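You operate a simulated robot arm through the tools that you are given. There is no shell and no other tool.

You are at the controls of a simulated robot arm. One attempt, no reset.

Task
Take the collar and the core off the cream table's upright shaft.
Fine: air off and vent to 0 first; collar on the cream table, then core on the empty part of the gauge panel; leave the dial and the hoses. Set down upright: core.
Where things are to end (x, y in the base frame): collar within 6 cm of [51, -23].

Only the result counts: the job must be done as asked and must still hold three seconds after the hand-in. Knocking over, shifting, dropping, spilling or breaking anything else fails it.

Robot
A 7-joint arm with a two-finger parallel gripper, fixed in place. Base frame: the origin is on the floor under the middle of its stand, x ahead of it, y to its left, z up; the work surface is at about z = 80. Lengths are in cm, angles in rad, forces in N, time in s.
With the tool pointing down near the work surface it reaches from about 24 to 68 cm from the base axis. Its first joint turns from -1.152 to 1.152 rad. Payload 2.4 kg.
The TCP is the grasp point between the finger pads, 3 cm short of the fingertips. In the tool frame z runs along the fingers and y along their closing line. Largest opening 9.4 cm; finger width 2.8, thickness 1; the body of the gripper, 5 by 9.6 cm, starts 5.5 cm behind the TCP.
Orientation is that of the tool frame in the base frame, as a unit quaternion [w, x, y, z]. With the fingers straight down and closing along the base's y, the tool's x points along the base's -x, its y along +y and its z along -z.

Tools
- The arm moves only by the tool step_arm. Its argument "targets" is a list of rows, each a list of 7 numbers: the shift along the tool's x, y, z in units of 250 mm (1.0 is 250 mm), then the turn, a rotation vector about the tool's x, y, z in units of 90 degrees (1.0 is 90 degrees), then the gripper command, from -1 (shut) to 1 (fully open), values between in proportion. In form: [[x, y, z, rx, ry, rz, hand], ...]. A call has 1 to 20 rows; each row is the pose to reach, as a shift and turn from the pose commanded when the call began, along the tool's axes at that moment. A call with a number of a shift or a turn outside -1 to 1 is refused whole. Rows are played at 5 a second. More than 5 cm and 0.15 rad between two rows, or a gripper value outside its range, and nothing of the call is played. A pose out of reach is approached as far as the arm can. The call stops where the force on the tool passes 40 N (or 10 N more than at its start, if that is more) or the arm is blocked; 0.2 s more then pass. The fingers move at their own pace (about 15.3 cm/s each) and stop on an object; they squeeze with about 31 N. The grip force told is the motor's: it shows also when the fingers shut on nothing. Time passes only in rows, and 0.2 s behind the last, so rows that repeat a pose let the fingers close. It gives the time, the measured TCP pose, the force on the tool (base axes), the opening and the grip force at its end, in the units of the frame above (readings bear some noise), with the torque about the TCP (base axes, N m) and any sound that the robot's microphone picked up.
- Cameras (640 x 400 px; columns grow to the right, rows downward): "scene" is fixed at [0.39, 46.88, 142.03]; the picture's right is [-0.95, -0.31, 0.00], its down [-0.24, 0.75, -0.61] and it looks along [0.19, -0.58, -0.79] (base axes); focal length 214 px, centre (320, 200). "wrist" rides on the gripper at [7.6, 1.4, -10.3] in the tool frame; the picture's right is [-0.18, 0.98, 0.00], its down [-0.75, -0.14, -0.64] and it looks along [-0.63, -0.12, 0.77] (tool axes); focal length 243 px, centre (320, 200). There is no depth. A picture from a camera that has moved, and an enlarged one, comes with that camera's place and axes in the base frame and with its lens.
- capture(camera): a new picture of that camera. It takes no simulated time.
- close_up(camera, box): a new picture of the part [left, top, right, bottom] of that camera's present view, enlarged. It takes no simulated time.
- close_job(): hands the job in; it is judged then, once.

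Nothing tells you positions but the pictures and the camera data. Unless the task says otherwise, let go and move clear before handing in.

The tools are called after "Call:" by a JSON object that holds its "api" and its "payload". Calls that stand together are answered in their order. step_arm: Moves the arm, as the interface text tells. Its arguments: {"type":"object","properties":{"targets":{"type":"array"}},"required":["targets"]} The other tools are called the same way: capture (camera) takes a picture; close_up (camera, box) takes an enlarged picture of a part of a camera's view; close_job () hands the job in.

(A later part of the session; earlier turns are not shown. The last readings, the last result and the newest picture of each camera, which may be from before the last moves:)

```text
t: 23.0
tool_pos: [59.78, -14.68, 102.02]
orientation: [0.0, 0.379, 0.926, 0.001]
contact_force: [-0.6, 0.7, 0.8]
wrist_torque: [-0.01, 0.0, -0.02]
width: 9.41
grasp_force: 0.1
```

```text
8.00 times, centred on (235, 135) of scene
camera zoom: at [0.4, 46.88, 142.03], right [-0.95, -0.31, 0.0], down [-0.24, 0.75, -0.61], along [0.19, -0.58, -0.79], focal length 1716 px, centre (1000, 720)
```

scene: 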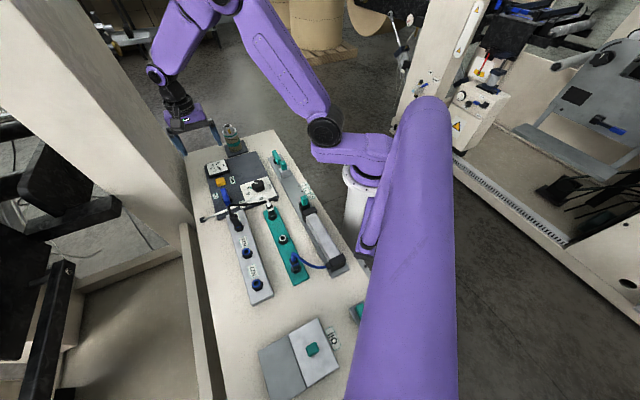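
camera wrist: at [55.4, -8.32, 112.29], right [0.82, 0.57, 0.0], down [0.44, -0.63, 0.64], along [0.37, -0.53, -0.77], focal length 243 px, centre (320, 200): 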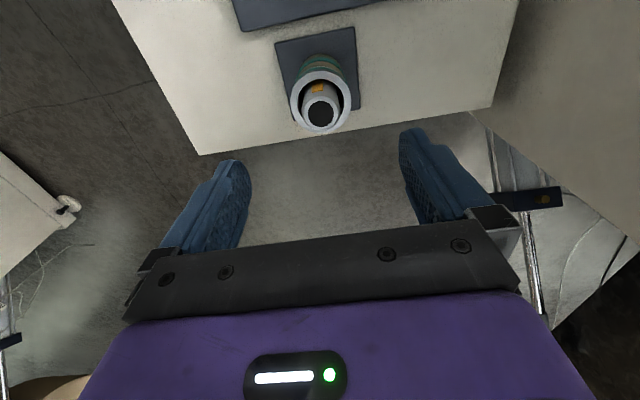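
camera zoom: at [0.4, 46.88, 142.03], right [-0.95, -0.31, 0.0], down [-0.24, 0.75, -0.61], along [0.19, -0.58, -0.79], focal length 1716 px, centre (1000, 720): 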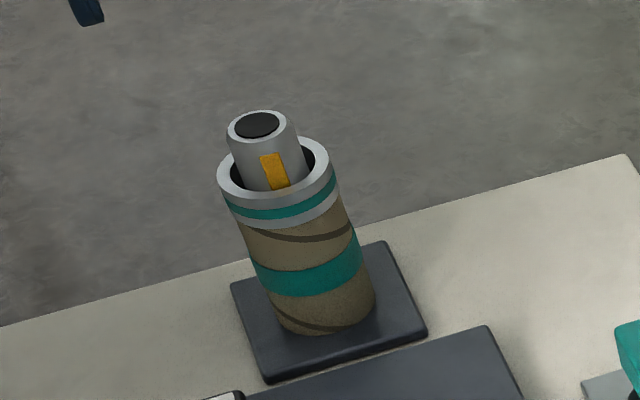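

The shaft axis is at (59.85, -14.55), and the collar is about 5.7 cm across with z about 87.2–89.0. I'll descend with the fingers open so the tips end just above the collar's lower edge.

Call:
{"api": "step_arm", "payload": {"targets": [[0.0025, 0.003, 0.12, 0, 0, 0, 1], [0.0025, 0.003, 0.24, 0, 0, 0, 1], [0.0025, 0.003, 0.34, 0, 0, 0, 1], [0.0025, 0.003, 0.42, 0, 0, 0, 1], [0.0025, 0.003, 0.458, 0, 0, 0, 1]]}}

Call:
{"api": "capture", "payload": {"camera": "wrist"}}

Call:
{"api": "close_up", "payload": {"camera": "scene", "box": [200, 100, 280, 165]}}

```text
t: 24.2
tool_pos: [59.74, -14.53, 90.32]
orientation: [0.0, 0.378, 0.926, 0.0]
contact_force: [-0.6, 0.5, -0.2]
wrist_torque: [0.03, -0.01, 0.01]
width: 9.41
grasp_force: 0.1
```

```text
taken
camera wrist: at [55.33, -8.19, 100.64], right [0.82, 0.57, 0.0], down [0.44, -0.63, 0.64], along [0.37, -0.53, -0.77], focal length 243 px, centre (320, 200)
```

wrist: 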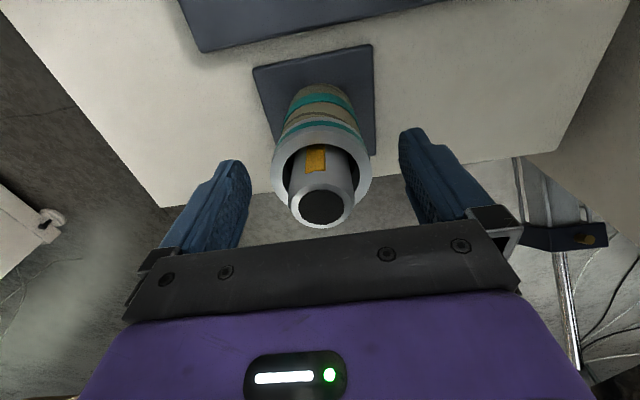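

```text
6.15 times, centred on (240, 132) of scene
camera zoom: at [0.39, 46.88, 142.03], right [-0.95, -0.31, 0.0], down [-0.24, 0.75, -0.61], along [0.19, -0.58, -0.79], focal length 1320 px, centre (812, 615)
```

zoom: 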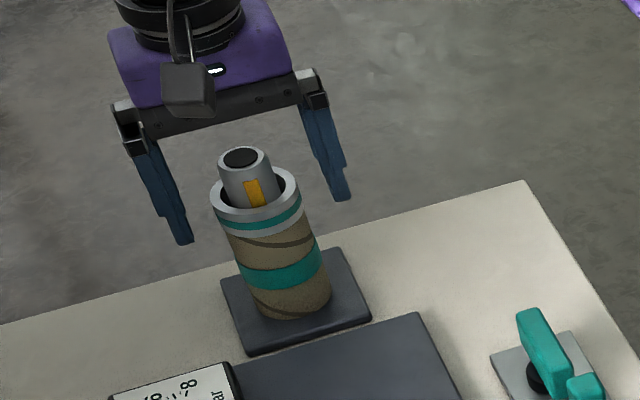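

Call:
{"api": "close_up", "payload": {"camera": "scene", "box": [215, 115, 260, 150]}}

Call:
{"api": "close_up", "payload": {"camera": "wrist", "box": [220, 70, 440, 250]}}

```text
11.43 times, centred on (238, 132) of scene
camera zoom: at [0.39, 46.88, 142.03], right [-0.95, -0.31, 0.0], down [-0.24, 0.75, -0.61], along [0.19, -0.58, -0.79], focal length 2451 px, centre (1263, 971)
```

zoom: 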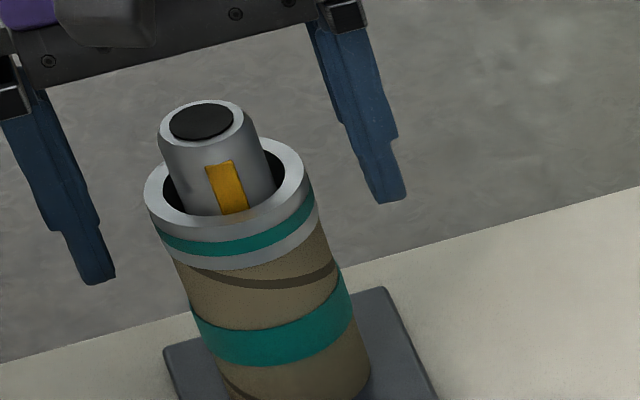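

```text
2.22 times, centred on (330, 160) of wrist
camera zoom: at [55.33, -8.19, 100.64], right [0.82, 0.57, 0.0], down [0.44, -0.63, 0.64], along [0.37, -0.53, -0.77], focal length 539 px, centre (298, 289)
```

zoom: 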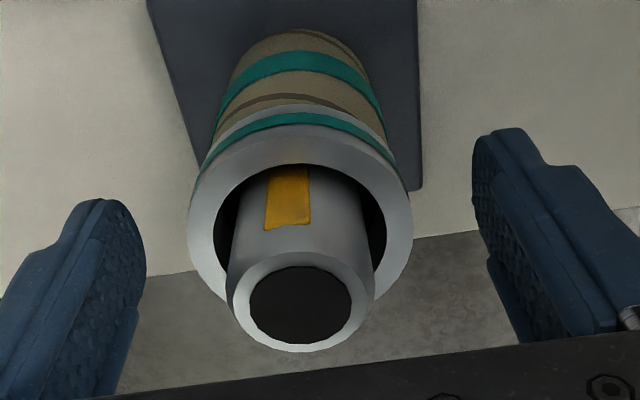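

The tips are a few millimetres below the collar's lower edge. I'll raise 0.5 cm so only the collar gets gripped, then close.

Call:
{"api": "step_arm", "payload": {"targets": [[0, 0, -0.02, 0, 0, 0, 1], [0, 0, -0.02, 0, 0, 0, 0.4], [0, 0, -0.02, 0, 0, 0, 0.4], [0, 0, -0.02, 0, 0, 0, 0.3]]}}

Call:
{"api": "close_up", "payload": {"camera": "scene", "box": [215, 115, 260, 150]}}

Call:
{"api": "close_up", "payload": {"camera": "wrist", "box": [220, 70, 440, 250]}}

```text
t: 25.2
tool_pos: [59.64, -14.74, 90.81]
orientation: [0.0, 0.378, 0.926, 0.0]
contact_force: [-1.7, -1.0, -0.7]
wrist_torque: [0.0, -0.03, 0.0]
width: 6.13
grasp_force: 0.1
```

```text
11.43 times, centred on (238, 132) of scene
camera zoom: at [0.39, 46.88, 142.03], right [-0.95, -0.31, 0.0], down [-0.24, 0.75, -0.61], along [0.19, -0.58, -0.79], focal length 2451 px, centre (1263, 971)
```

zoom: 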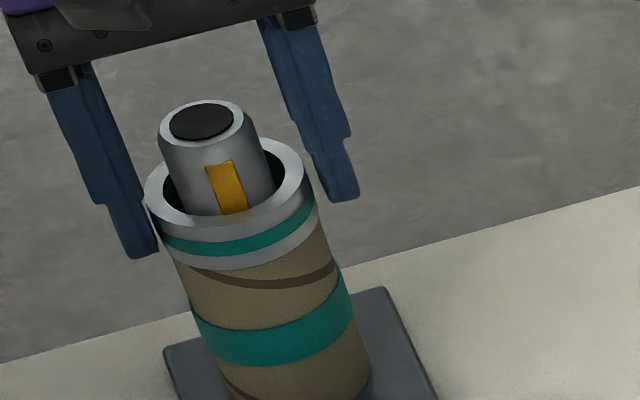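

```text
2.22 times, centred on (330, 160) of wrist
camera zoom: at [55.31, -8.28, 101.15], right [0.82, 0.57, 0.0], down [0.44, -0.63, 0.64], along [0.37, -0.53, -0.77], focal length 539 px, centre (298, 289)
```

zoom: 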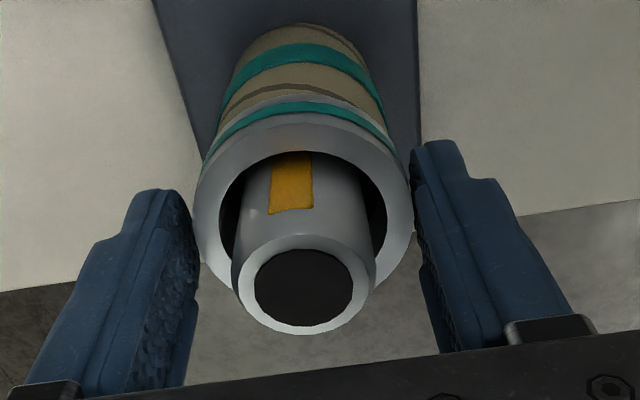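

The +u finger just touches, so I'll nudge 1.5 mm that way and close on the collar.

Call:
{"api": "step_arm", "payload": {"targets": [[0, 0.006, -0.02, 0, 0, 0, 0.3], [0, 0.006, 0, 0, 0, 0, 0.2], [0, 0.006, 0, 0, 0, 0, -1], [0, 0.006, 0, 0, 0, 0, -1], [0, 0.006, 0, 0, 0, 0, -1]]}}

Call:
{"api": "close_up", "payload": {"camera": "scene", "box": [215, 115, 260, 150]}}

Call:
{"api": "close_up", "payload": {"camera": "wrist", "box": [220, 70, 440, 250]}}

```text
t: 26.4
tool_pos: [59.72, -14.59, 90.92]
orientation: [0.0, 0.379, 0.925, 0.0]
contact_force: [-3.9, 3.0, 11.6]
wrist_torque: [0.14, 0.25, -0.07]
width: 5.26
grasp_force: 31.1
```

```text
11.43 times, centred on (238, 132) of scene
camera zoom: at [0.37, 46.89, 142.02], right [-0.95, -0.31, 0.0], down [-0.24, 0.75, -0.61], along [0.19, -0.58, -0.79], focal length 2451 px, centre (1263, 971)
```

zoom: 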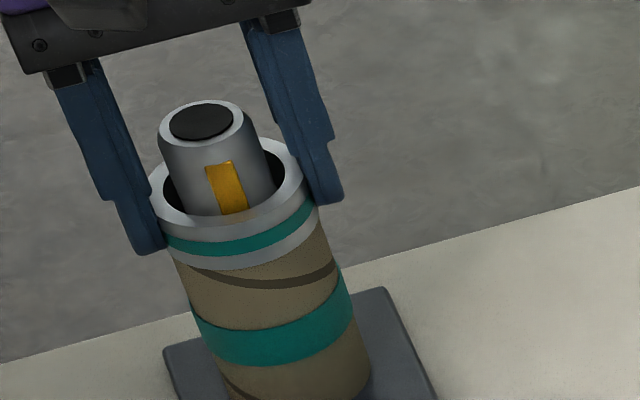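

```text
2.22 times, centred on (330, 160) of wrist
camera zoom: at [55.39, -8.19, 101.2], right [0.82, 0.57, 0.0], down [0.44, -0.63, 0.64], along [0.37, -0.53, -0.77], focal length 539 px, centre (298, 289)
```

zoom: 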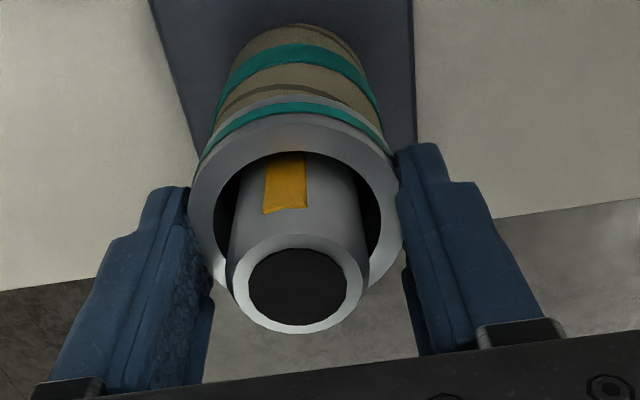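

The collar is gripped at 5.26 cm. I'll lift slowly and check that the core stays where it is.

Call:
{"api": "step_arm", "payload": {"targets": [[0, 0, -0.01, 0, 0, 0, -1], [0, 0, -0.02, 0, 0, 0, -1], [0, 0, -0.04, 0, 0, 0, -1]]}}

Call:
{"api": "close_up", "payload": {"camera": "scene", "box": [215, 110, 260, 150]}}

Call:
{"api": "close_up", "payload": {"camera": "wrist", "box": [220, 70, 440, 250]}}

```text
t: 27.2
tool_pos: [59.8, -14.73, 91.77]
orientation: [0.001, 0.38, 0.925, 0.0]
contact_force: [0.5, 0.3, -0.8]
wrist_torque: [0.0, 0.02, -0.04]
width: 5.24
grasp_force: 31.2
```

```text
10.00 times, centred on (238, 130) of scene
camera zoom: at [0.4, 46.88, 142.03], right [-0.95, -0.31, 0.0], down [-0.24, 0.75, -0.61], along [0.19, -0.58, -0.79], focal length 2145 px, centre (1145, 900)
```

zoom: 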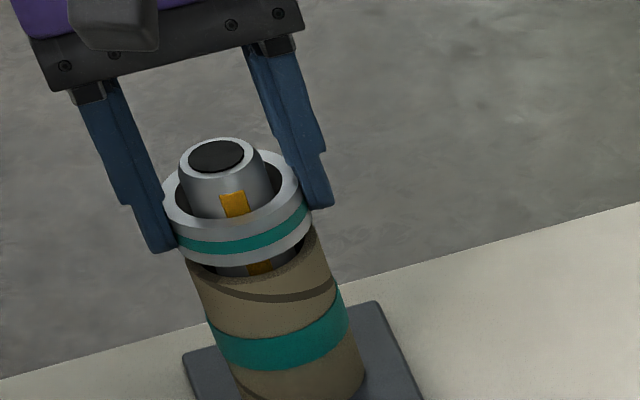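

```text
2.22 times, centred on (330, 160) of wrist
camera zoom: at [55.42, -8.22, 102.14], right [0.82, 0.57, 0.0], down [0.44, -0.63, 0.64], along [0.37, -0.53, -0.77], focal length 539 px, centre (298, 289)
```

zoom: 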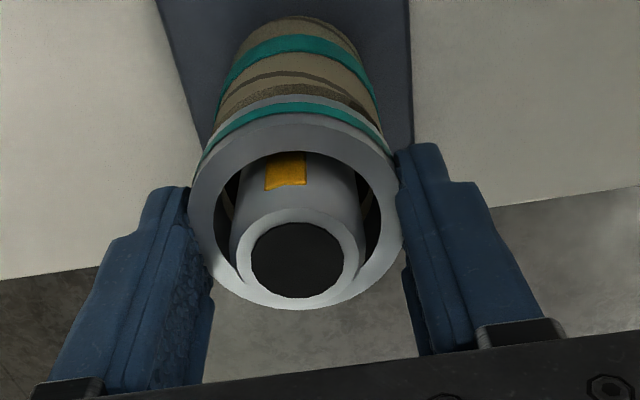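

The collar lifts alone with no force. I'll keep going straight up until it is clear of the shaft.

Call:
{"api": "step_arm", "payload": {"targets": [[0, 0, -0.06, 0, 0, 0, -1], [0, 0, -0.13, 0, 0, 0, -1], [0, 0, -0.2, 0, 0, 0, -1], [0, 0, -0.27, 0, 0, 0, -1], [0, 0, -0.34, 0, 0, 0, -1]]}}

Call:
{"api": "close_up", "payload": {"camera": "scene", "box": [200, 90, 280, 165]}}

Call:
{"api": "capture", "payload": {"camera": "wrist"}}

```text
t: 28.4
tool_pos: [59.75, -14.6, 100.19]
orientation: [0.0, 0.38, 0.925, 0.0]
contact_force: [0.0, -0.9, -1.3]
wrist_torque: [-0.01, 0.02, 0.0]
width: 5.24
grasp_force: 30.6
```

```text
5.33 times, centred on (240, 128) of scene
camera zoom: at [0.39, 46.88, 142.03], right [-0.95, -0.31, 0.0], down [-0.24, 0.75, -0.61], along [0.19, -0.58, -0.79], focal length 1144 px, centre (747, 587)
```

zoom: 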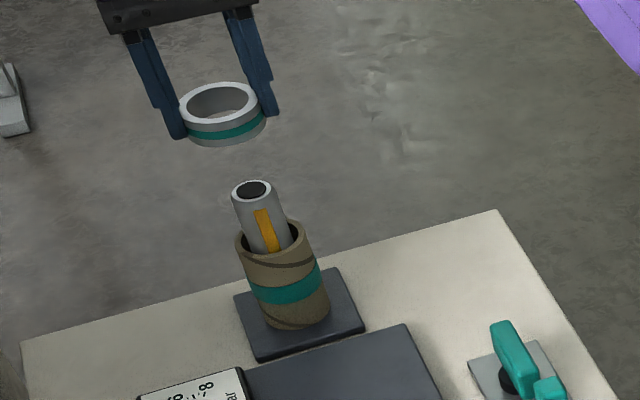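

```text
taken
camera wrist: at [55.34, -8.13, 110.66], right [0.82, 0.57, 0.0], down [0.44, -0.63, 0.64], along [0.37, -0.53, -0.77], focal length 243 px, centre (320, 200)
```

wrist: 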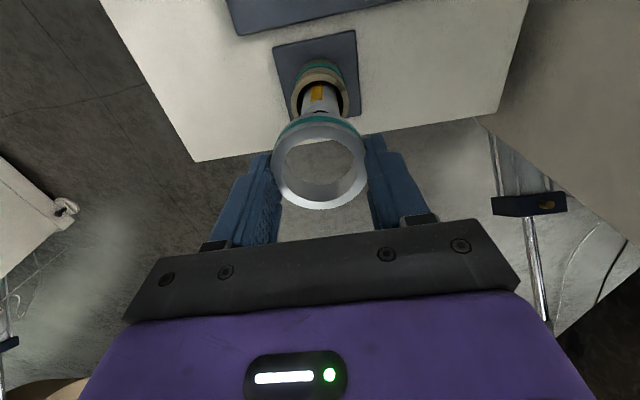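

The collar is clear of the shaft. I'll carry it level to above (51, -23).

Call:
{"api": "step_arm", "payload": {"targets": [[0.003, -0.12, 0, 0, 0, 0, -1], [0.006, -0.245, 0, 0, 0, 0, -1], [0.009, -0.37, 0, 0, 0, 0, -1], [0.0127, -0.485, 0, 0, 0, 0, -1]]}}

Call:
{"api": "capture", "payload": {"camera": "wrist"}}

Call:
{"api": "close_up", "payload": {"camera": "scene", "box": [200, 90, 320, 190]}}

```text
t: 29.4
tool_pos: [50.99, -22.78, 100.33]
orientation: [0.0, 0.378, 0.926, -0.001]
contact_force: [0.7, 0.0, -0.4]
wrist_torque: [0.0, 0.01, 0.0]
width: 5.25
grasp_force: 30.6
```

```text
taken
camera wrist: at [46.5, -16.49, 110.55], right [0.82, 0.57, 0.0], down [0.44, -0.63, 0.64], along [0.37, -0.53, -0.77], focal length 243 px, centre (320, 200)
```

wrist: 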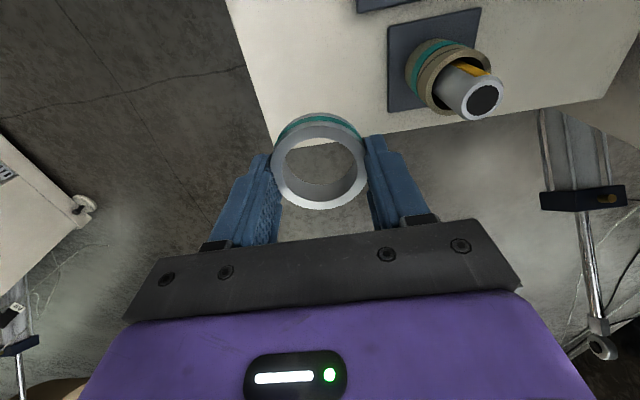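

```text
4.00 times, centred on (260, 140) of scene
camera zoom: at [0.39, 46.88, 142.03], right [-0.95, -0.31, 0.0], down [-0.24, 0.75, -0.61], along [0.19, -0.58, -0.79], focal length 858 px, centre (560, 440)
```

zoom: 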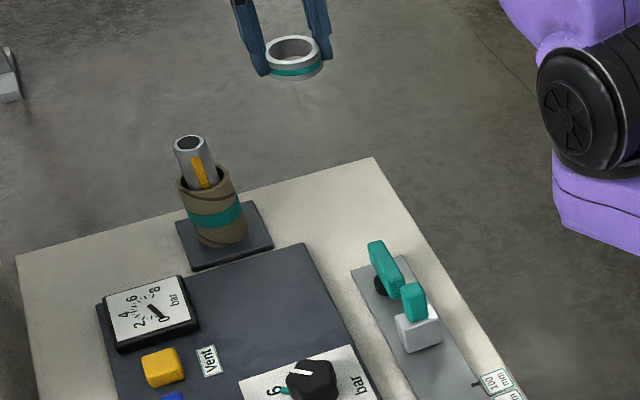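

Below the collar is clear cream table. I'll lower it, slowing down near the surface.

Call:
{"api": "step_arm", "payload": {"targets": [[0, 0, 0.14, 0, 0, 0, -1], [0, 0, 0.28, 0, 0, 0, -1], [0, 0, 0.42, 0, 0, 0, -1], [0, 0, 0.53, 0, 0, 0, -1], [0, 0, 0.6, 0, 0, 0, -1], [0, 0, 0.635, 0, 0, 0, -1]]}}

Call:
{"api": "close_up", "payload": {"camera": "scene", "box": [230, 110, 310, 175]}}

Call:
{"api": "capture", "payload": {"camera": "wrist"}}

```text
t: 30.8
tool_pos: [50.94, -23.09, 84.47]
orientation: [0.0, 0.378, 0.926, 0.0]
contact_force: [-0.1, -0.4, 0.0]
wrist_torque: [0.02, 0.03, 0.0]
width: 5.25
grasp_force: 31.1
```

```text
6.15 times, centred on (270, 142) of scene
camera zoom: at [0.4, 46.88, 142.03], right [-0.95, -0.31, 0.0], down [-0.24, 0.75, -0.61], along [0.19, -0.58, -0.79], focal length 1320 px, centre (628, 554)
```

zoom: 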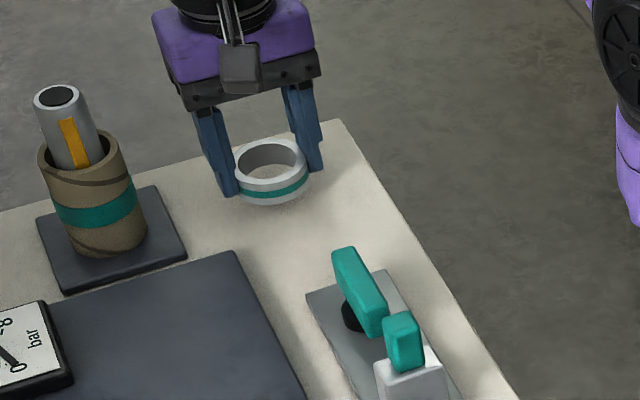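

```text
taken
camera wrist: at [46.52, -16.62, 94.83], right [0.82, 0.57, 0.0], down [0.44, -0.63, 0.64], along [0.37, -0.53, -0.77], focal length 243 px, centre (320, 200)
```

wrist: 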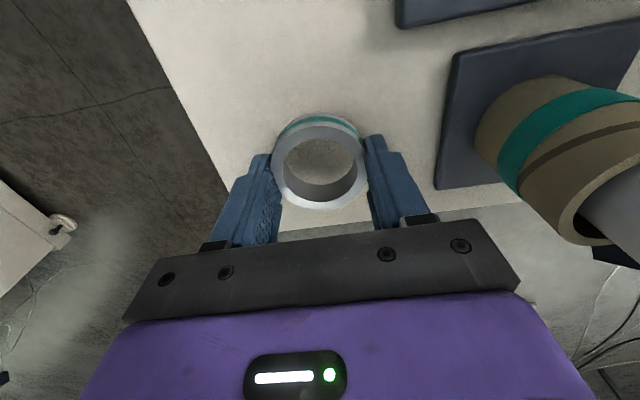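

Less than 1 cm to go. I'll lower in 1 mm steps until it touches the table.

Call:
{"api": "step_arm", "payload": {"targets": [[0, 0, 0.006, 0, 0, 0, -1], [0, 0, 0.012, 0, 0, 0, -1], [0, 0, 0.018, 0, 0, 0, -1], [0, 0, 0.022, 0, 0, 0, -1]]}}

Call:
{"api": "close_up", "payload": {"camera": "scene", "box": [245, 120, 295, 155]}}

```text
t: 31.8
tool_pos: [51.1, -22.93, 83.93]
orientation: [0.0, 0.379, 0.926, 0.0]
contact_force: [-0.4, 0.1, 0.0]
wrist_torque: [-0.04, -0.01, -0.01]
width: 5.24
grasp_force: 31.0
```

```text
11.43 times, centred on (270, 138) of scene
camera zoom: at [0.4, 46.88, 142.03], right [-0.95, -0.31, 0.0], down [-0.24, 0.75, -0.61], along [0.19, -0.58, -0.79], focal length 2451 px, centre (891, 914)
```

zoom: 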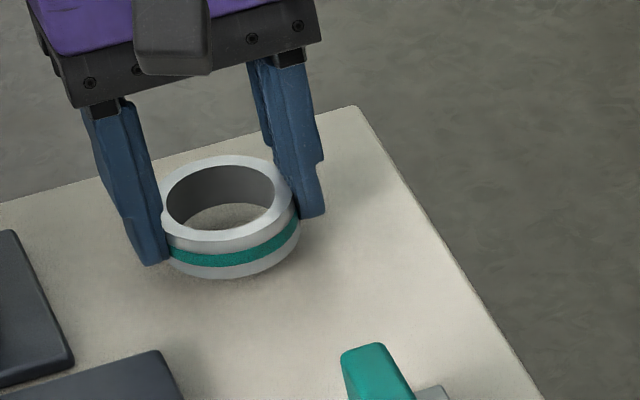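

Call:
{"api": "step_arm", "payload": {"targets": [[0, 0, 0.004, 0, 0, 0, -1], [0, 0, 0.008, 0, 0, 0, -1], [0, 0, 0.012, 0, 0, 0, -1]]}}

Call:
{"api": "close_up", "payload": {"camera": "scene", "box": [245, 120, 295, 155]}}

```text
t: 32.6
tool_pos: [51.02, -23.06, 83.7]
orientation: [0.001, 0.38, 0.925, -0.001]
contact_force: [0.1, -1.0, 0.3]
wrist_torque: [-0.01, 0.0, -0.02]
width: 5.26
grasp_force: 31.1
```

```text
11.43 times, centred on (270, 138) of scene
camera zoom: at [0.4, 46.88, 142.03], right [-0.95, -0.31, 0.0], down [-0.24, 0.75, -0.61], along [0.19, -0.58, -0.79], focal length 2451 px, centre (891, 914)
```

zoom: 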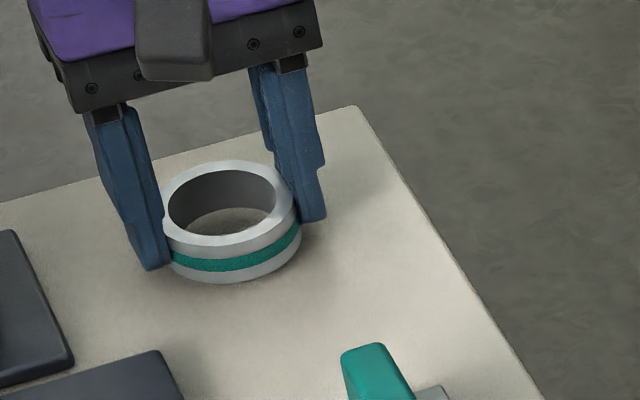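

Call:
{"api": "step_arm", "payload": {"targets": [[0, 0, 0.004, 0, 0, 0, -1], [0, 0, 0.008, 0, 0, 0, -1], [0, 0, 0.01, 0, 0, 0, -1]]}}

Call:
{"api": "close_up", "payload": {"camera": "scene", "box": [245, 120, 295, 155]}}

```text
t: 33.4
tool_pos: [51.06, -22.96, 83.48]
orientation: [0.0, 0.379, 0.925, 0.0]
contact_force: [0.7, -0.1, -0.2]
wrist_torque: [0.02, 0.03, 0.0]
width: 5.25
grasp_force: 31.1
```

```text
11.43 times, centred on (270, 138) of scene
camera zoom: at [0.4, 46.88, 142.03], right [-0.95, -0.31, 0.0], down [-0.24, 0.75, -0.61], along [0.19, -0.58, -0.79], focal length 2451 px, centre (891, 914)
```

zoom: 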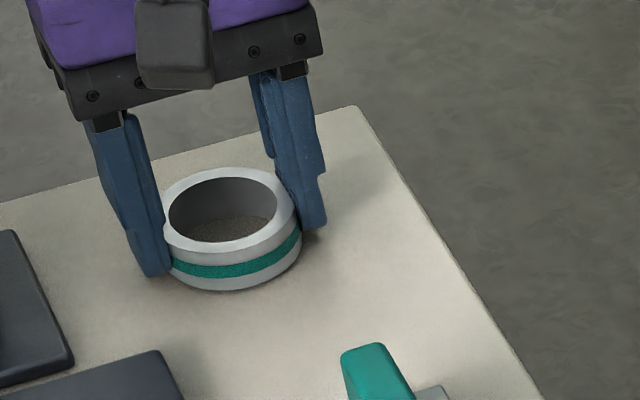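

Call:
{"api": "step_arm", "payload": {"targets": [[0, 0, 0.003, 0, 0, 0, -1], [0, 0, 0.005, 0, 0, 0, -1], [0, 0, 0.007, 0, 0, 0, -1]]}}

Call:
{"api": "close_up", "payload": {"camera": "scene", "box": [245, 120, 295, 155]}}

```text
t: 34.2
tool_pos: [51.08, -22.95, 83.12]
orientation: [0.0, 0.377, 0.926, -0.001]
contact_force: [0.4, -0.4, -1.1]
wrist_torque: [0.0, 0.02, 0.0]
width: 5.25
grasp_force: 30.9
```

```text
11.43 times, centred on (270, 138) of scene
camera zoom: at [0.4, 46.88, 142.03], right [-0.95, -0.31, 0.0], down [-0.24, 0.75, -0.61], along [0.19, -0.58, -0.79], focal length 2451 px, centre (891, 914)
```

zoom: 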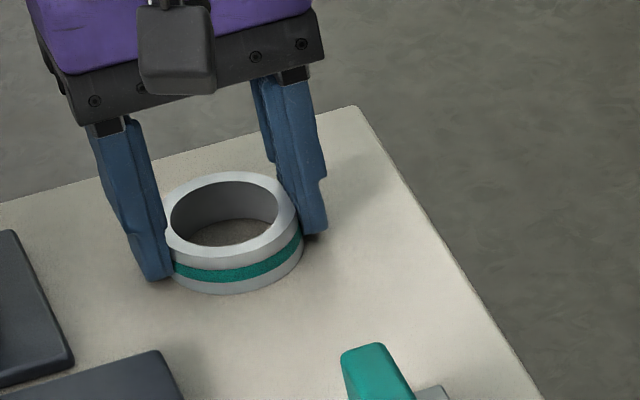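

Call:
{"api": "step_arm", "payload": {"targets": [[0, 0, 0.003, 0, 0, 0, -1], [0, 0, 0.006, 0, 0, 0, -1], [0, 0, 0.009, 0, 0, 0, -1]]}}

Call:
{"api": "close_up", "payload": {"camera": "scene", "box": [245, 120, 295, 155]}}

Call:
{"api": "close_up", "payload": {"camera": "wrist", "box": [220, 90, 420, 250]}}

```text
t: 35.0
tool_pos: [51.09, -22.88, 83.21]
orientation: [0.001, 0.38, 0.925, 0.0]
contact_force: [-4.5, 3.2, 19.3]
wrist_torque: [0.07, 0.23, -0.05]
width: 5.26
grasp_force: 30.5
```

```text
11.43 times, centred on (270, 138) of scene
camera zoom: at [0.35, 46.9, 142.02], right [-0.95, -0.31, 0.0], down [-0.24, 0.75, -0.61], along [0.19, -0.58, -0.79], focal length 2451 px, centre (891, 914)
```

zoom: 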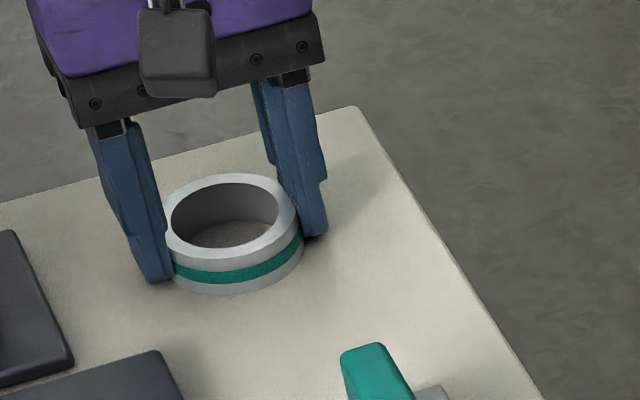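

```text
2.50 times, centred on (320, 170) of wrist
camera zoom: at [46.68, -16.57, 93.36], right [0.82, 0.57, 0.0], down [0.44, -0.63, 0.64], along [0.37, -0.53, -0.77], focal length 606 px, centre (320, 275)
```

zoom: 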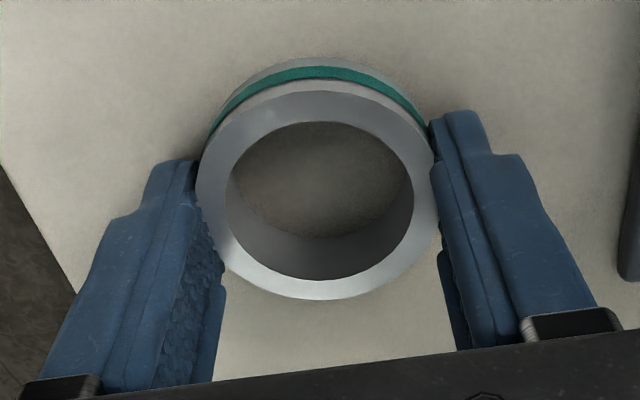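

The collar touches the table at (51.1, -22.9). I'll ease off half a millimetre, open the hand and rise straight up.

Call:
{"api": "step_arm", "payload": {"targets": [[0, 0, -0.003, 0, 0, 0, -1], [0, 0, -0.003, 0, 0, 0, 0.3], [0, 0, -0.003, 0, 0, 0, 0.6], [0, 0, -0.003, 0, 0, 0, 0.8], [0, 0, -0.003, 0, 0, 0, 0.8]]}}

Call:
{"api": "close_up", "payload": {"camera": "wrist", "box": [220, 90, 420, 250]}}

Call:
{"api": "close_up", "payload": {"camera": "scene", "box": [245, 120, 295, 155]}}

```text
t: 36.2
tool_pos: [51.11, -23.05, 82.92]
orientation: [0.0, 0.379, 0.926, 0.001]
contact_force: [-0.5, -1.4, 0.8]
wrist_torque: [-0.08, 0.05, 0.04]
width: 8.51
grasp_force: 0.1
```

```text
2.50 times, centred on (320, 170) of wrist
camera zoom: at [46.7, -16.56, 93.32], right [0.82, 0.57, 0.0], down [0.44, -0.63, 0.64], along [0.37, -0.53, -0.77], focal length 606 px, centre (320, 275)
```

zoom: 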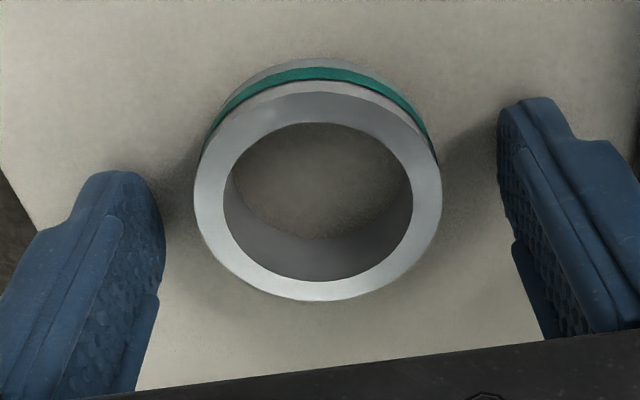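

```text
11.43 times, centred on (270, 138) of scene
camera zoom: at [0.39, 46.88, 142.03], right [-0.95, -0.31, 0.0], down [-0.24, 0.75, -0.61], along [0.19, -0.58, -0.79], focal length 2451 px, centre (891, 914)
```

zoom: 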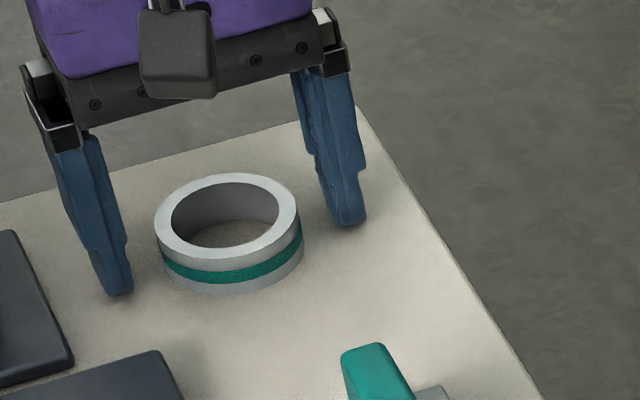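

The collar stands on the table and the fingers are clear of it. I'll rise straight up and go back over the shaft for the core.

Call:
{"api": "step_arm", "payload": {"targets": [[0, 0, -0.08, 0, 0, 0, 0.8], [0, 0, -0.22, 0, 0, 0, 0.9], [0, 0, -0.4, 0, 0, 0, 1], [0, 0, -0.58, 0, 0, 0, 1], [0, 0, -0.76, 0, 0, 0, 1]]}}

Call:
{"api": "close_up", "payload": {"camera": "scene", "box": [210, 100, 310, 180]}}

Call:
{"api": "capture", "payload": {"camera": "wrist"}}

```text
t: 37.4
tool_pos: [51.21, -22.78, 102.05]
orientation: [0.001, 0.381, 0.925, 0.001]
contact_force: [0.4, -0.7, -0.1]
wrist_torque: [0.02, -0.04, -0.02]
width: 9.39
grasp_force: 0.1
```

```text
5.00 times, centred on (260, 140) of scene
camera zoom: at [0.39, 46.88, 142.03], right [-0.95, -0.31, 0.0], down [-0.24, 0.75, -0.61], along [0.19, -0.58, -0.79], focal length 1072 px, centre (620, 500)
```

zoom: 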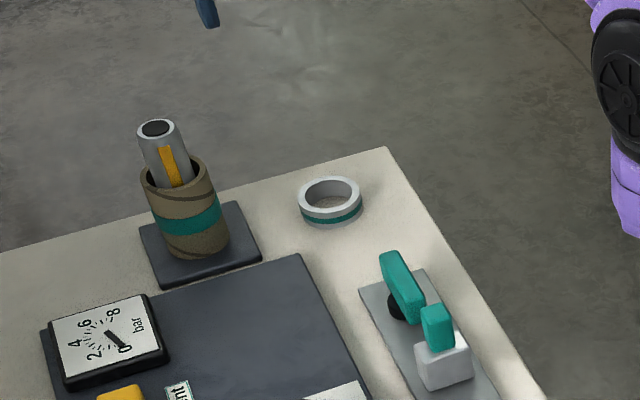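

```text
taken
camera wrist: at [46.78, -16.41, 112.44], right [0.82, 0.57, 0.0], down [0.44, -0.63, 0.64], along [0.37, -0.53, -0.77], focal length 243 px, centre (320, 200)
```

wrist: 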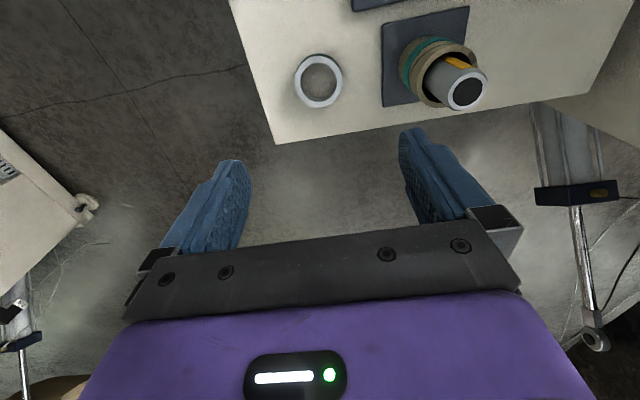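

The collar stays put, near (51, -22.7), and the gauge still reads 0. I'll move back above the shaft for the core.

Call:
{"api": "step_arm", "payload": {"targets": [[-0.003, 0.12, 0, 0, 0, 0, 1], [-0.007, 0.24, 0, 0, 0, 0, 1], [-0.01, 0.36, 0, 0, 0, 0, 1], [-0.0135, 0.4755, 0, 0, 0, 0, 1], [-0.0135, 0.4755, 0, 0, 0, 0, 1]]}}

Call:
{"api": "capture", "payload": {"camera": "wrist"}}

Call:
{"api": "close_up", "payload": {"camera": "wrist", "box": [270, 50, 390, 150]}}

Call:
{"api": "close_up", "payload": {"camera": "scene", "box": [215, 115, 260, 160]}}

```text
t: 38.6
tool_pos: [59.74, -14.61, 101.96]
orientation: [0.0, 0.38, 0.925, 0.0]
contact_force: [0.3, -0.8, 0.0]
wrist_torque: [-0.01, -0.02, -0.04]
width: 9.41
grasp_force: 0.0
```

```text
taken
camera wrist: at [55.32, -8.23, 112.33], right [0.82, 0.57, 0.0], down [0.44, -0.63, 0.64], along [0.37, -0.53, -0.77], focal length 243 px, centre (320, 200)
```

wrist: 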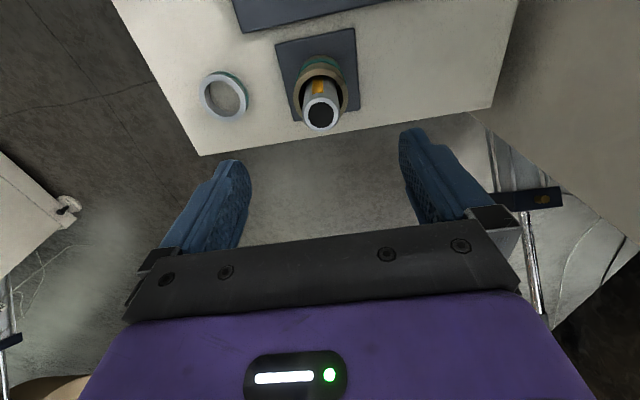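

```text
4.00 times, centred on (330, 100) of wrist
camera zoom: at [55.32, -8.23, 112.33], right [0.82, 0.57, 0.0], down [0.44, -0.63, 0.64], along [0.37, -0.53, -0.77], focal length 970 px, centre (280, 600)
```

zoom: 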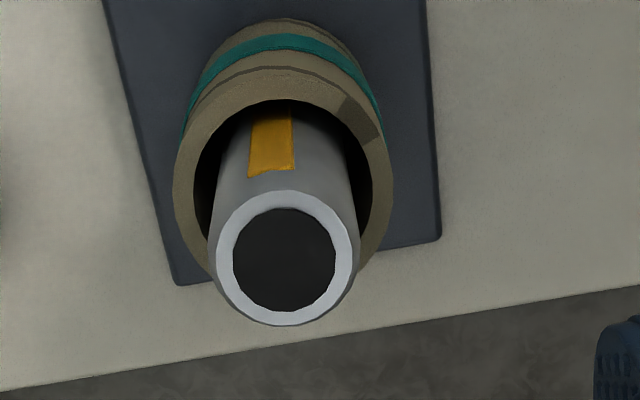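

```text
8.89 times, centred on (238, 138) of scene
camera zoom: at [0.39, 46.88, 142.03], right [-0.95, -0.31, 0.0], down [-0.24, 0.75, -0.61], along [0.19, -0.58, -0.79], focal length 1906 px, centre (1053, 756)
```

zoom: 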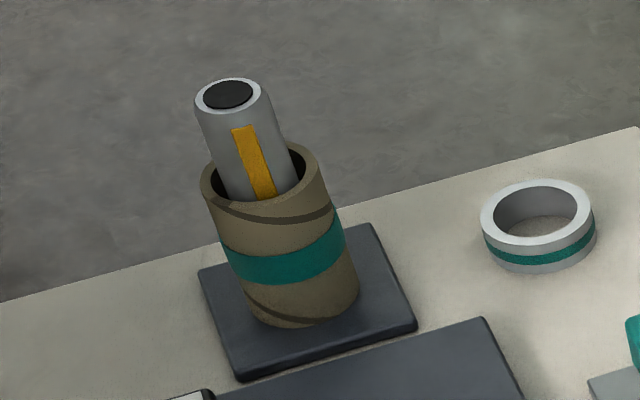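

The core is concentric with the shaft and already centred between the fingers. I'll lower until the tips are about 2.4 cm below the core's rim, with the palm staying above the shaft top.

Call:
{"api": "step_arm", "payload": {"targets": [[0, 0, 0.13, 0, 0, 0, 1], [0, 0, 0.26, 0, 0, 0, 1], [0, 0, 0.38, 0, 0, 0, 1], [0, 0, 0.48, 0, 0, 0, 1], [0, 0, 0.54, 0, 0, 0, 1], [0, 0, 0.565, 0, 0, 0, 1]]}}

Call:
{"api": "close_up", "payload": {"camera": "scene", "box": [205, 100, 270, 160]}}

Call:
{"api": "capture", "payload": {"camera": "wrist"}}

```text
t: 40.0
tool_pos: [59.58, -14.85, 87.87]
orientation: [0.0, 0.38, 0.925, 0.0]
contact_force: [0.5, 0.2, 0.7]
wrist_torque: [0.0, 0.04, 0.0]
width: 9.38
grasp_force: 0.1
```

```text
6.67 times, centred on (238, 130) of scene
camera zoom: at [0.39, 46.88, 142.03], right [-0.95, -0.31, 0.0], down [-0.24, 0.75, -0.61], along [0.19, -0.58, -0.79], focal length 1430 px, centre (870, 667)
```

zoom: 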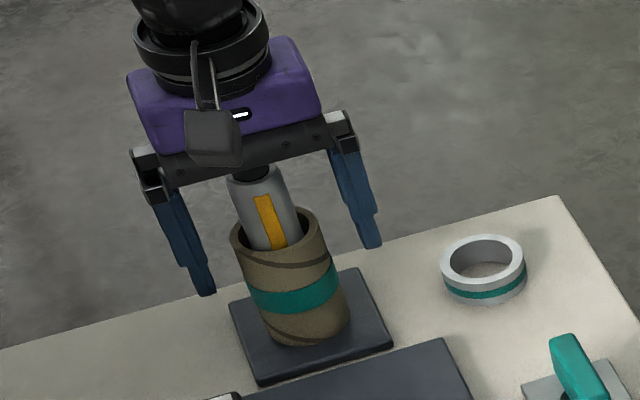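

```text
taken
camera wrist: at [55.31, -8.37, 98.21], right [0.82, 0.57, 0.0], down [0.44, -0.63, 0.64], along [0.37, -0.53, -0.77], focal length 243 px, centre (320, 200)
```

wrist: 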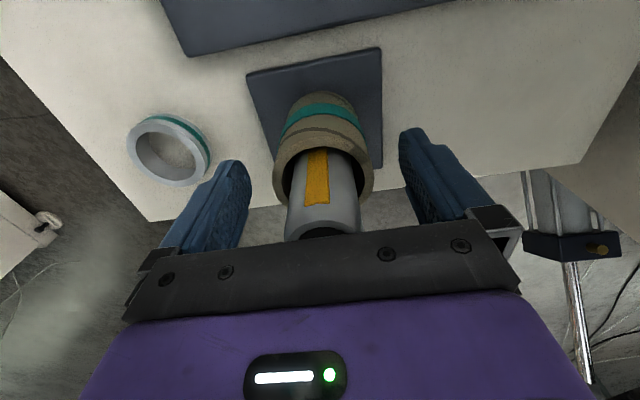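

Call:
{"api": "step_arm", "payload": {"targets": [[0, 0.002, 0, 0, 0, 0, 0.4], [0, 0.002, 0, 0, 0, 0, 0.2], [0, 0.002, 0, 0, 0, 0, 0.2]]}}

Call:
{"api": "close_up", "payload": {"camera": "wrist", "box": [220, 70, 440, 250]}}

Call:
{"api": "close_up", "payload": {"camera": "scene", "box": [215, 115, 260, 160]}}

```text
t: 40.8
tool_pos: [59.78, -14.7, 87.83]
orientation: [0.0, 0.38, 0.925, -0.001]
contact_force: [-0.4, -0.6, 0.0]
wrist_torque: [-0.02, 0.0, 0.0]
width: 5.64
grasp_force: 0.1
```

```text
2.22 times, centred on (330, 160) of wrist
camera zoom: at [55.35, -8.32, 98.22], right [0.82, 0.57, 0.0], down [0.44, -0.63, 0.64], along [0.37, -0.53, -0.77], focal length 539 px, centre (298, 289)
```

zoom: 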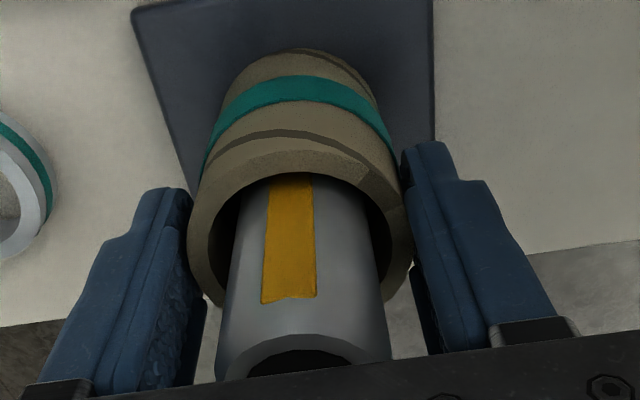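

```text
8.89 times, centred on (238, 138) of scene
camera zoom: at [0.39, 46.88, 142.03], right [-0.95, -0.31, 0.0], down [-0.24, 0.75, -0.61], along [0.19, -0.58, -0.79], focal length 1906 px, centre (1053, 756)
```

zoom: 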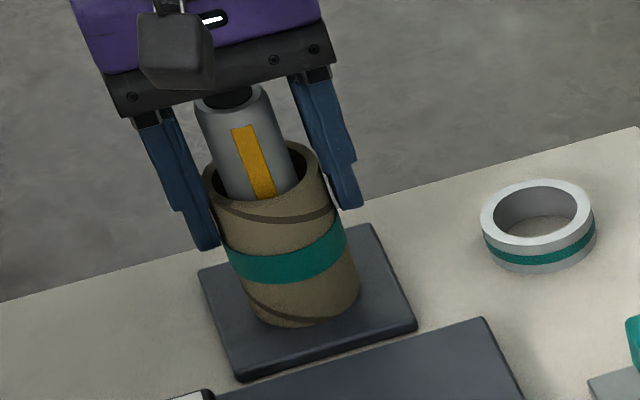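

Call:
{"api": "step_arm", "payload": {"targets": [[0, 0, 0, 0, 0, 0, 0.1], [0, 0, 0, 0, 0, 0, -1], [0, 0, 0, 0, 0, 0, -1], [0, 0, 0, 0, 0, 0, -1]]}}

Call:
{"api": "close_up", "payload": {"camera": "wrist", "box": [220, 70, 440, 250]}}

Call:
{"api": "close_up", "payload": {"camera": "scene", "box": [215, 115, 260, 160]}}

```text
t: 41.8
tool_pos: [59.73, -14.78, 87.96]
orientation: [0.0, 0.38, 0.925, -0.001]
contact_force: [0.6, 0.0, -1.1]
wrist_torque: [0.02, 0.01, 0.01]
width: 5.25
grasp_force: 31.1
```

```text
2.22 times, centred on (330, 160) of wrist
camera zoom: at [55.34, -8.33, 98.23], right [0.82, 0.57, 0.0], down [0.44, -0.63, 0.64], along [0.37, -0.53, -0.77], focal length 539 px, centre (298, 289)
```

zoom: 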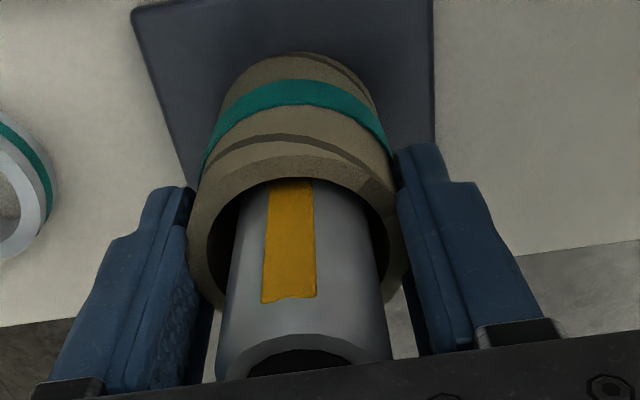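

```text
8.89 times, centred on (238, 138) of scene
camera zoom: at [0.39, 46.88, 142.03], right [-0.95, -0.31, 0.0], down [-0.24, 0.75, -0.61], along [0.19, -0.58, -0.79], focal length 1906 px, centre (1053, 756)
```

zoom: 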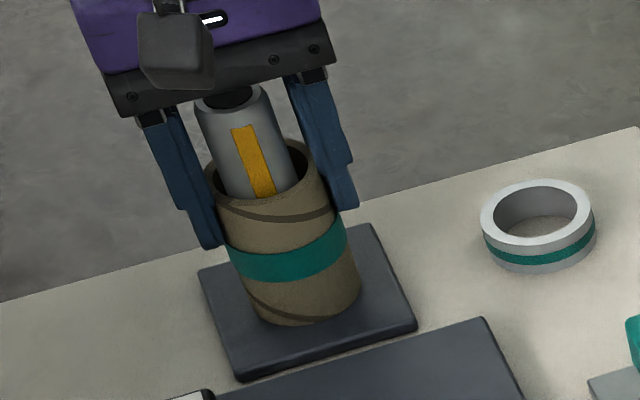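

The core is gripped at 5.25 cm with no side force. I'll lift slowly at first.

Call:
{"api": "step_arm", "payload": {"targets": [[0, 0, -0.01, 0, 0, 0, -1], [0, 0, -0.025, 0, 0, 0, -1], [0, 0, -0.05, 0, 0, 0, -1]]}}

Call:
{"api": "close_up", "payload": {"camera": "scene", "box": [210, 105, 265, 160]}}

```text
t: 42.6
tool_pos: [59.71, -14.75, 89.24]
orientation: [0.0, 0.378, 0.926, 0.0]
contact_force: [-0.4, 0.8, -0.8]
wrist_torque: [-0.03, 0.0, 0.04]
width: 5.22
grasp_force: 30.6
```

```text
7.27 times, centred on (238, 132) of scene
camera zoom: at [0.39, 46.88, 142.03], right [-0.95, -0.31, 0.0], down [-0.24, 0.75, -0.61], along [0.19, -0.58, -0.79], focal length 1560 px, centre (920, 691)
```

zoom: 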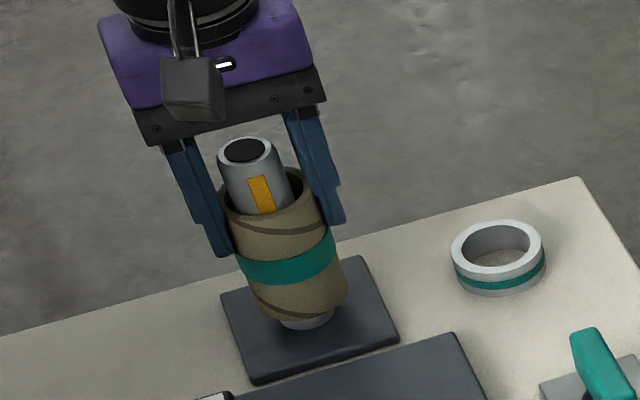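

The core slides up freely. I'll keep lifting vertically until its bottom clears the shaft top.

Call:
{"api": "step_arm", "payload": {"targets": [[0, 0, -0.07, 0, 0, 0, -1], [0, 0, -0.15, 0, 0, 0, -1], [0, 0, -0.23, 0, 0, 0, -1], [0, 0, -0.31, 0, 0, 0, -1], [0, 0, -0.39, 0, 0, 0, -1], [0, 0, -0.47, 0, 0, 0, -1], [0, 0, -0.55, 0, 0, 0, -1]]}}

Call:
{"api": "close_up", "payload": {"camera": "scene", "box": [195, 80, 285, 165]}}

Call:
{"api": "capture", "payload": {"camera": "wrist"}}

```text
t: 44.2
tool_pos: [59.79, -14.81, 102.82]
orientation: [-0.001, 0.38, 0.925, 0.001]
contact_force: [0.2, -0.1, -0.3]
wrist_torque: [0.03, -0.03, 0.0]
width: 5.26
grasp_force: 30.7
```

```text
4.71 times, centred on (240, 122) of scene
camera zoom: at [0.39, 46.88, 142.03], right [-0.95, -0.31, 0.0], down [-0.24, 0.75, -0.61], along [0.19, -0.58, -0.79], focal length 1009 px, centre (696, 565)
```

zoom: 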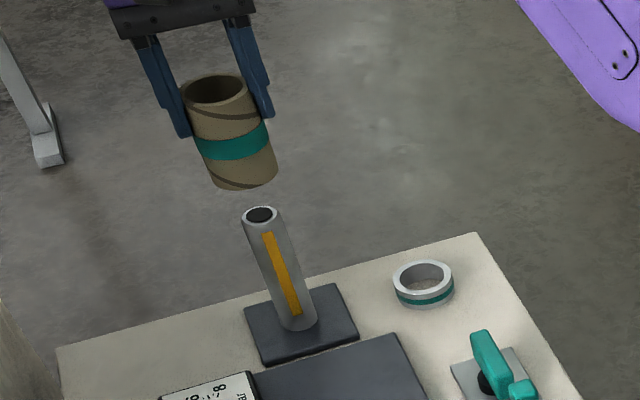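

```text
taken
camera wrist: at [55.39, -8.41, 113.21], right [0.82, 0.57, 0.0], down [0.44, -0.63, 0.64], along [0.37, -0.53, -0.77], focal length 243 px, centre (320, 200)
```

wrist: 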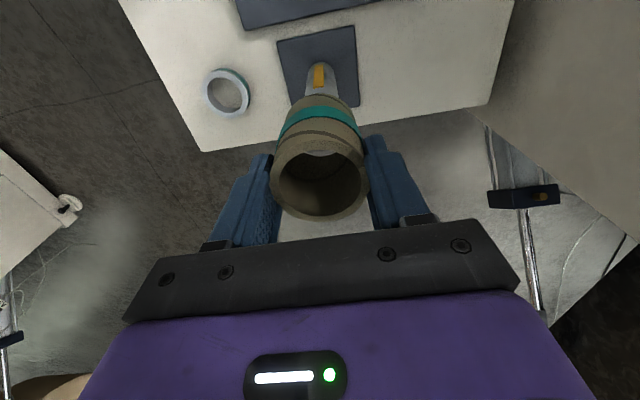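

The core is off the shaft and hangs upright in the grip. I'll carry it level to above the empty slate area at about (48.1, -4.7).

Call:
{"api": "step_arm", "payload": {"targets": [[0.14, -0.01, 0, 0, 0, 0, -1], [0.28, -0.02, 0, 0, 0, 0, -1], [0.42, -0.03, 0, 0, 0, 0, -1], [0.54, -0.038, 0, 0, 0, 0, -1], [0.616, -0.0434, 0, 0, 0, 0, -1], [0.616, -0.0434, 0, 0, 0, 0, -1]]}}

Call:
{"api": "capture", "payload": {"camera": "wrist"}}

Call:
{"api": "close_up", "payload": {"camera": "scene", "box": [190, 100, 310, 220]}}

```text
t: 45.6
tool_pos: [47.94, -4.66, 102.95]
orientation: [0.0, 0.38, 0.925, 0.0]
contact_force: [0.5, -0.3, -0.6]
wrist_torque: [-0.01, -0.01, -0.02]
width: 5.23
grasp_force: 30.9
```

```text
taken
camera wrist: at [43.58, 1.71, 113.24], right [0.82, 0.57, 0.0], down [0.44, -0.63, 0.64], along [0.37, -0.53, -0.77], focal length 243 px, centre (320, 200)
```

wrist: 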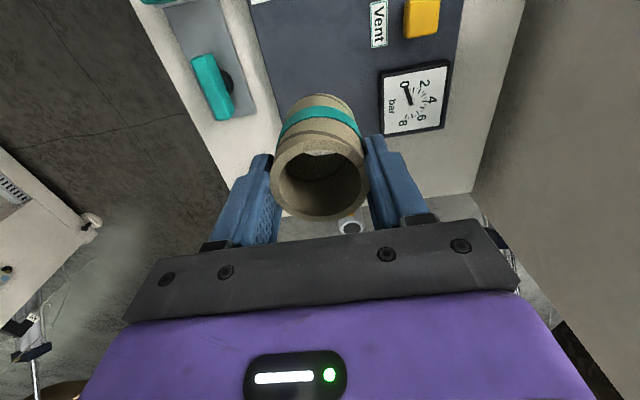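

```text
3.33 times, centred on (250, 160) of scene
camera zoom: at [0.39, 46.88, 142.03], right [-0.95, -0.31, 0.0], down [-0.24, 0.75, -0.61], along [0.19, -0.58, -0.79], focal length 715 px, centre (553, 333)
```

zoom: 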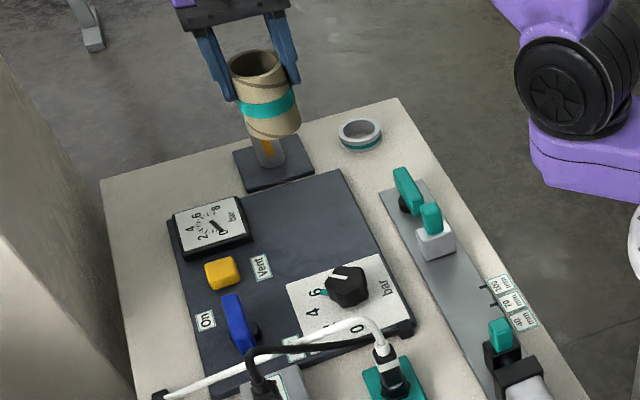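

The landing spot projects onto clear slate, about 6 cm from the edge and 7 cm from the gauge. I'll lower most of the way.

Call:
{"api": "step_arm", "payload": {"targets": [[0, 0, 0.13, 0, 0, 0, -1], [0, 0, 0.26, 0, 0, 0, -1], [0, 0, 0.37, 0, 0, 0, -1], [0, 0, 0.46, 0, 0, 0, -1], [0, 0, 0.51, 0, 0, 0, -1], [0, 0, 0.535, 0, 0, 0, -1]]}}

Call:
{"api": "capture", "payload": {"camera": "wrist"}}

Call:
{"api": "close_up", "payload": {"camera": "scene", "box": [200, 130, 290, 200]}}

```text
t: 47.0
tool_pos: [47.99, -4.67, 89.62]
orientation: [0.0, 0.379, 0.925, 0.0]
contact_force: [-0.2, 0.3, -0.1]
wrist_torque: [0.01, -0.01, 0.0]
width: 5.22
grasp_force: 30.9
```

```text
taken
camera wrist: at [43.6, 1.68, 99.99], right [0.82, 0.57, 0.0], down [0.44, -0.63, 0.64], along [0.37, -0.53, -0.77], focal length 243 px, centre (320, 200)
```

wrist: 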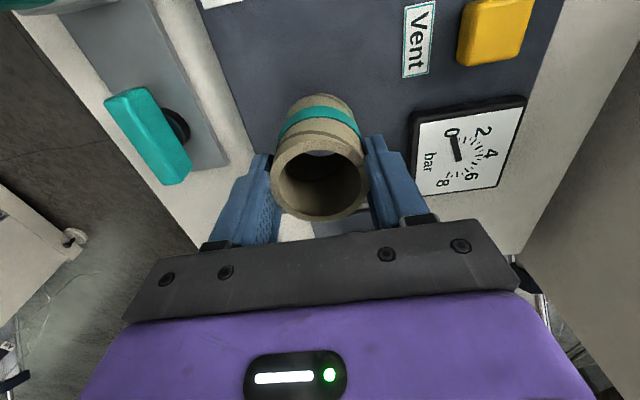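

```text
5.71 times, centred on (245, 165) of scene
camera zoom: at [0.4, 46.88, 142.03], right [-0.95, -0.31, 0.0], down [-0.24, 0.75, -0.61], along [0.19, -0.58, -0.79], focal length 1226 px, centre (749, 400)
```

zoom: 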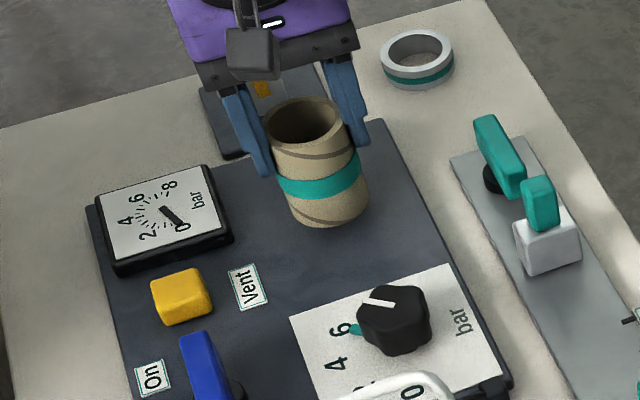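

Over empty slate with good clearance. I'll do the final descent in small steps until it touches.

Call:
{"api": "step_arm", "payload": {"targets": [[0, 0, 0.012, 0, 0, 0, -1], [0, 0, 0.022, 0, 0, 0, -1], [0, 0, 0.03, 0, 0, 0, -1], [0, 0, 0.036, 0, 0, 0, -1], [0, 0, 0.042, 0, 0, 0, -1]]}}

Call:
{"api": "close_up", "payload": {"camera": "scene", "box": [220, 140, 270, 180]}}

```text
t: 48.2
tool_pos: [48.04, -4.64, 88.55]
orientation: [0.0, 0.38, 0.925, 0.0]
contact_force: [-0.3, 0.2, 0.1]
wrist_torque: [0.01, -0.01, -0.03]
width: 5.19
grasp_force: 31.3
```

```text
10.00 times, centred on (245, 160) of scene
camera zoom: at [0.39, 46.88, 142.03], right [-0.95, -0.31, 0.0], down [-0.24, 0.75, -0.61], along [0.19, -0.58, -0.79], focal length 2145 px, centre (1070, 600)
```

zoom: 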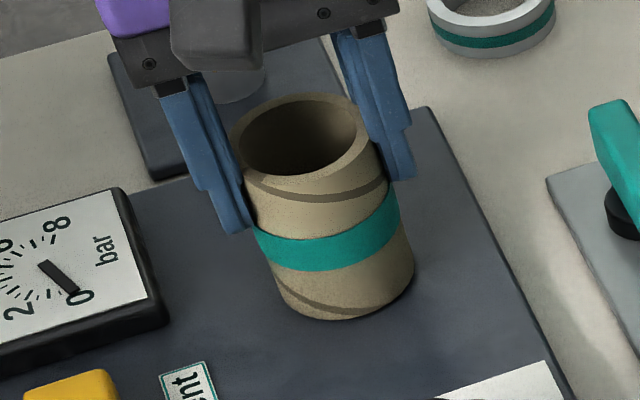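

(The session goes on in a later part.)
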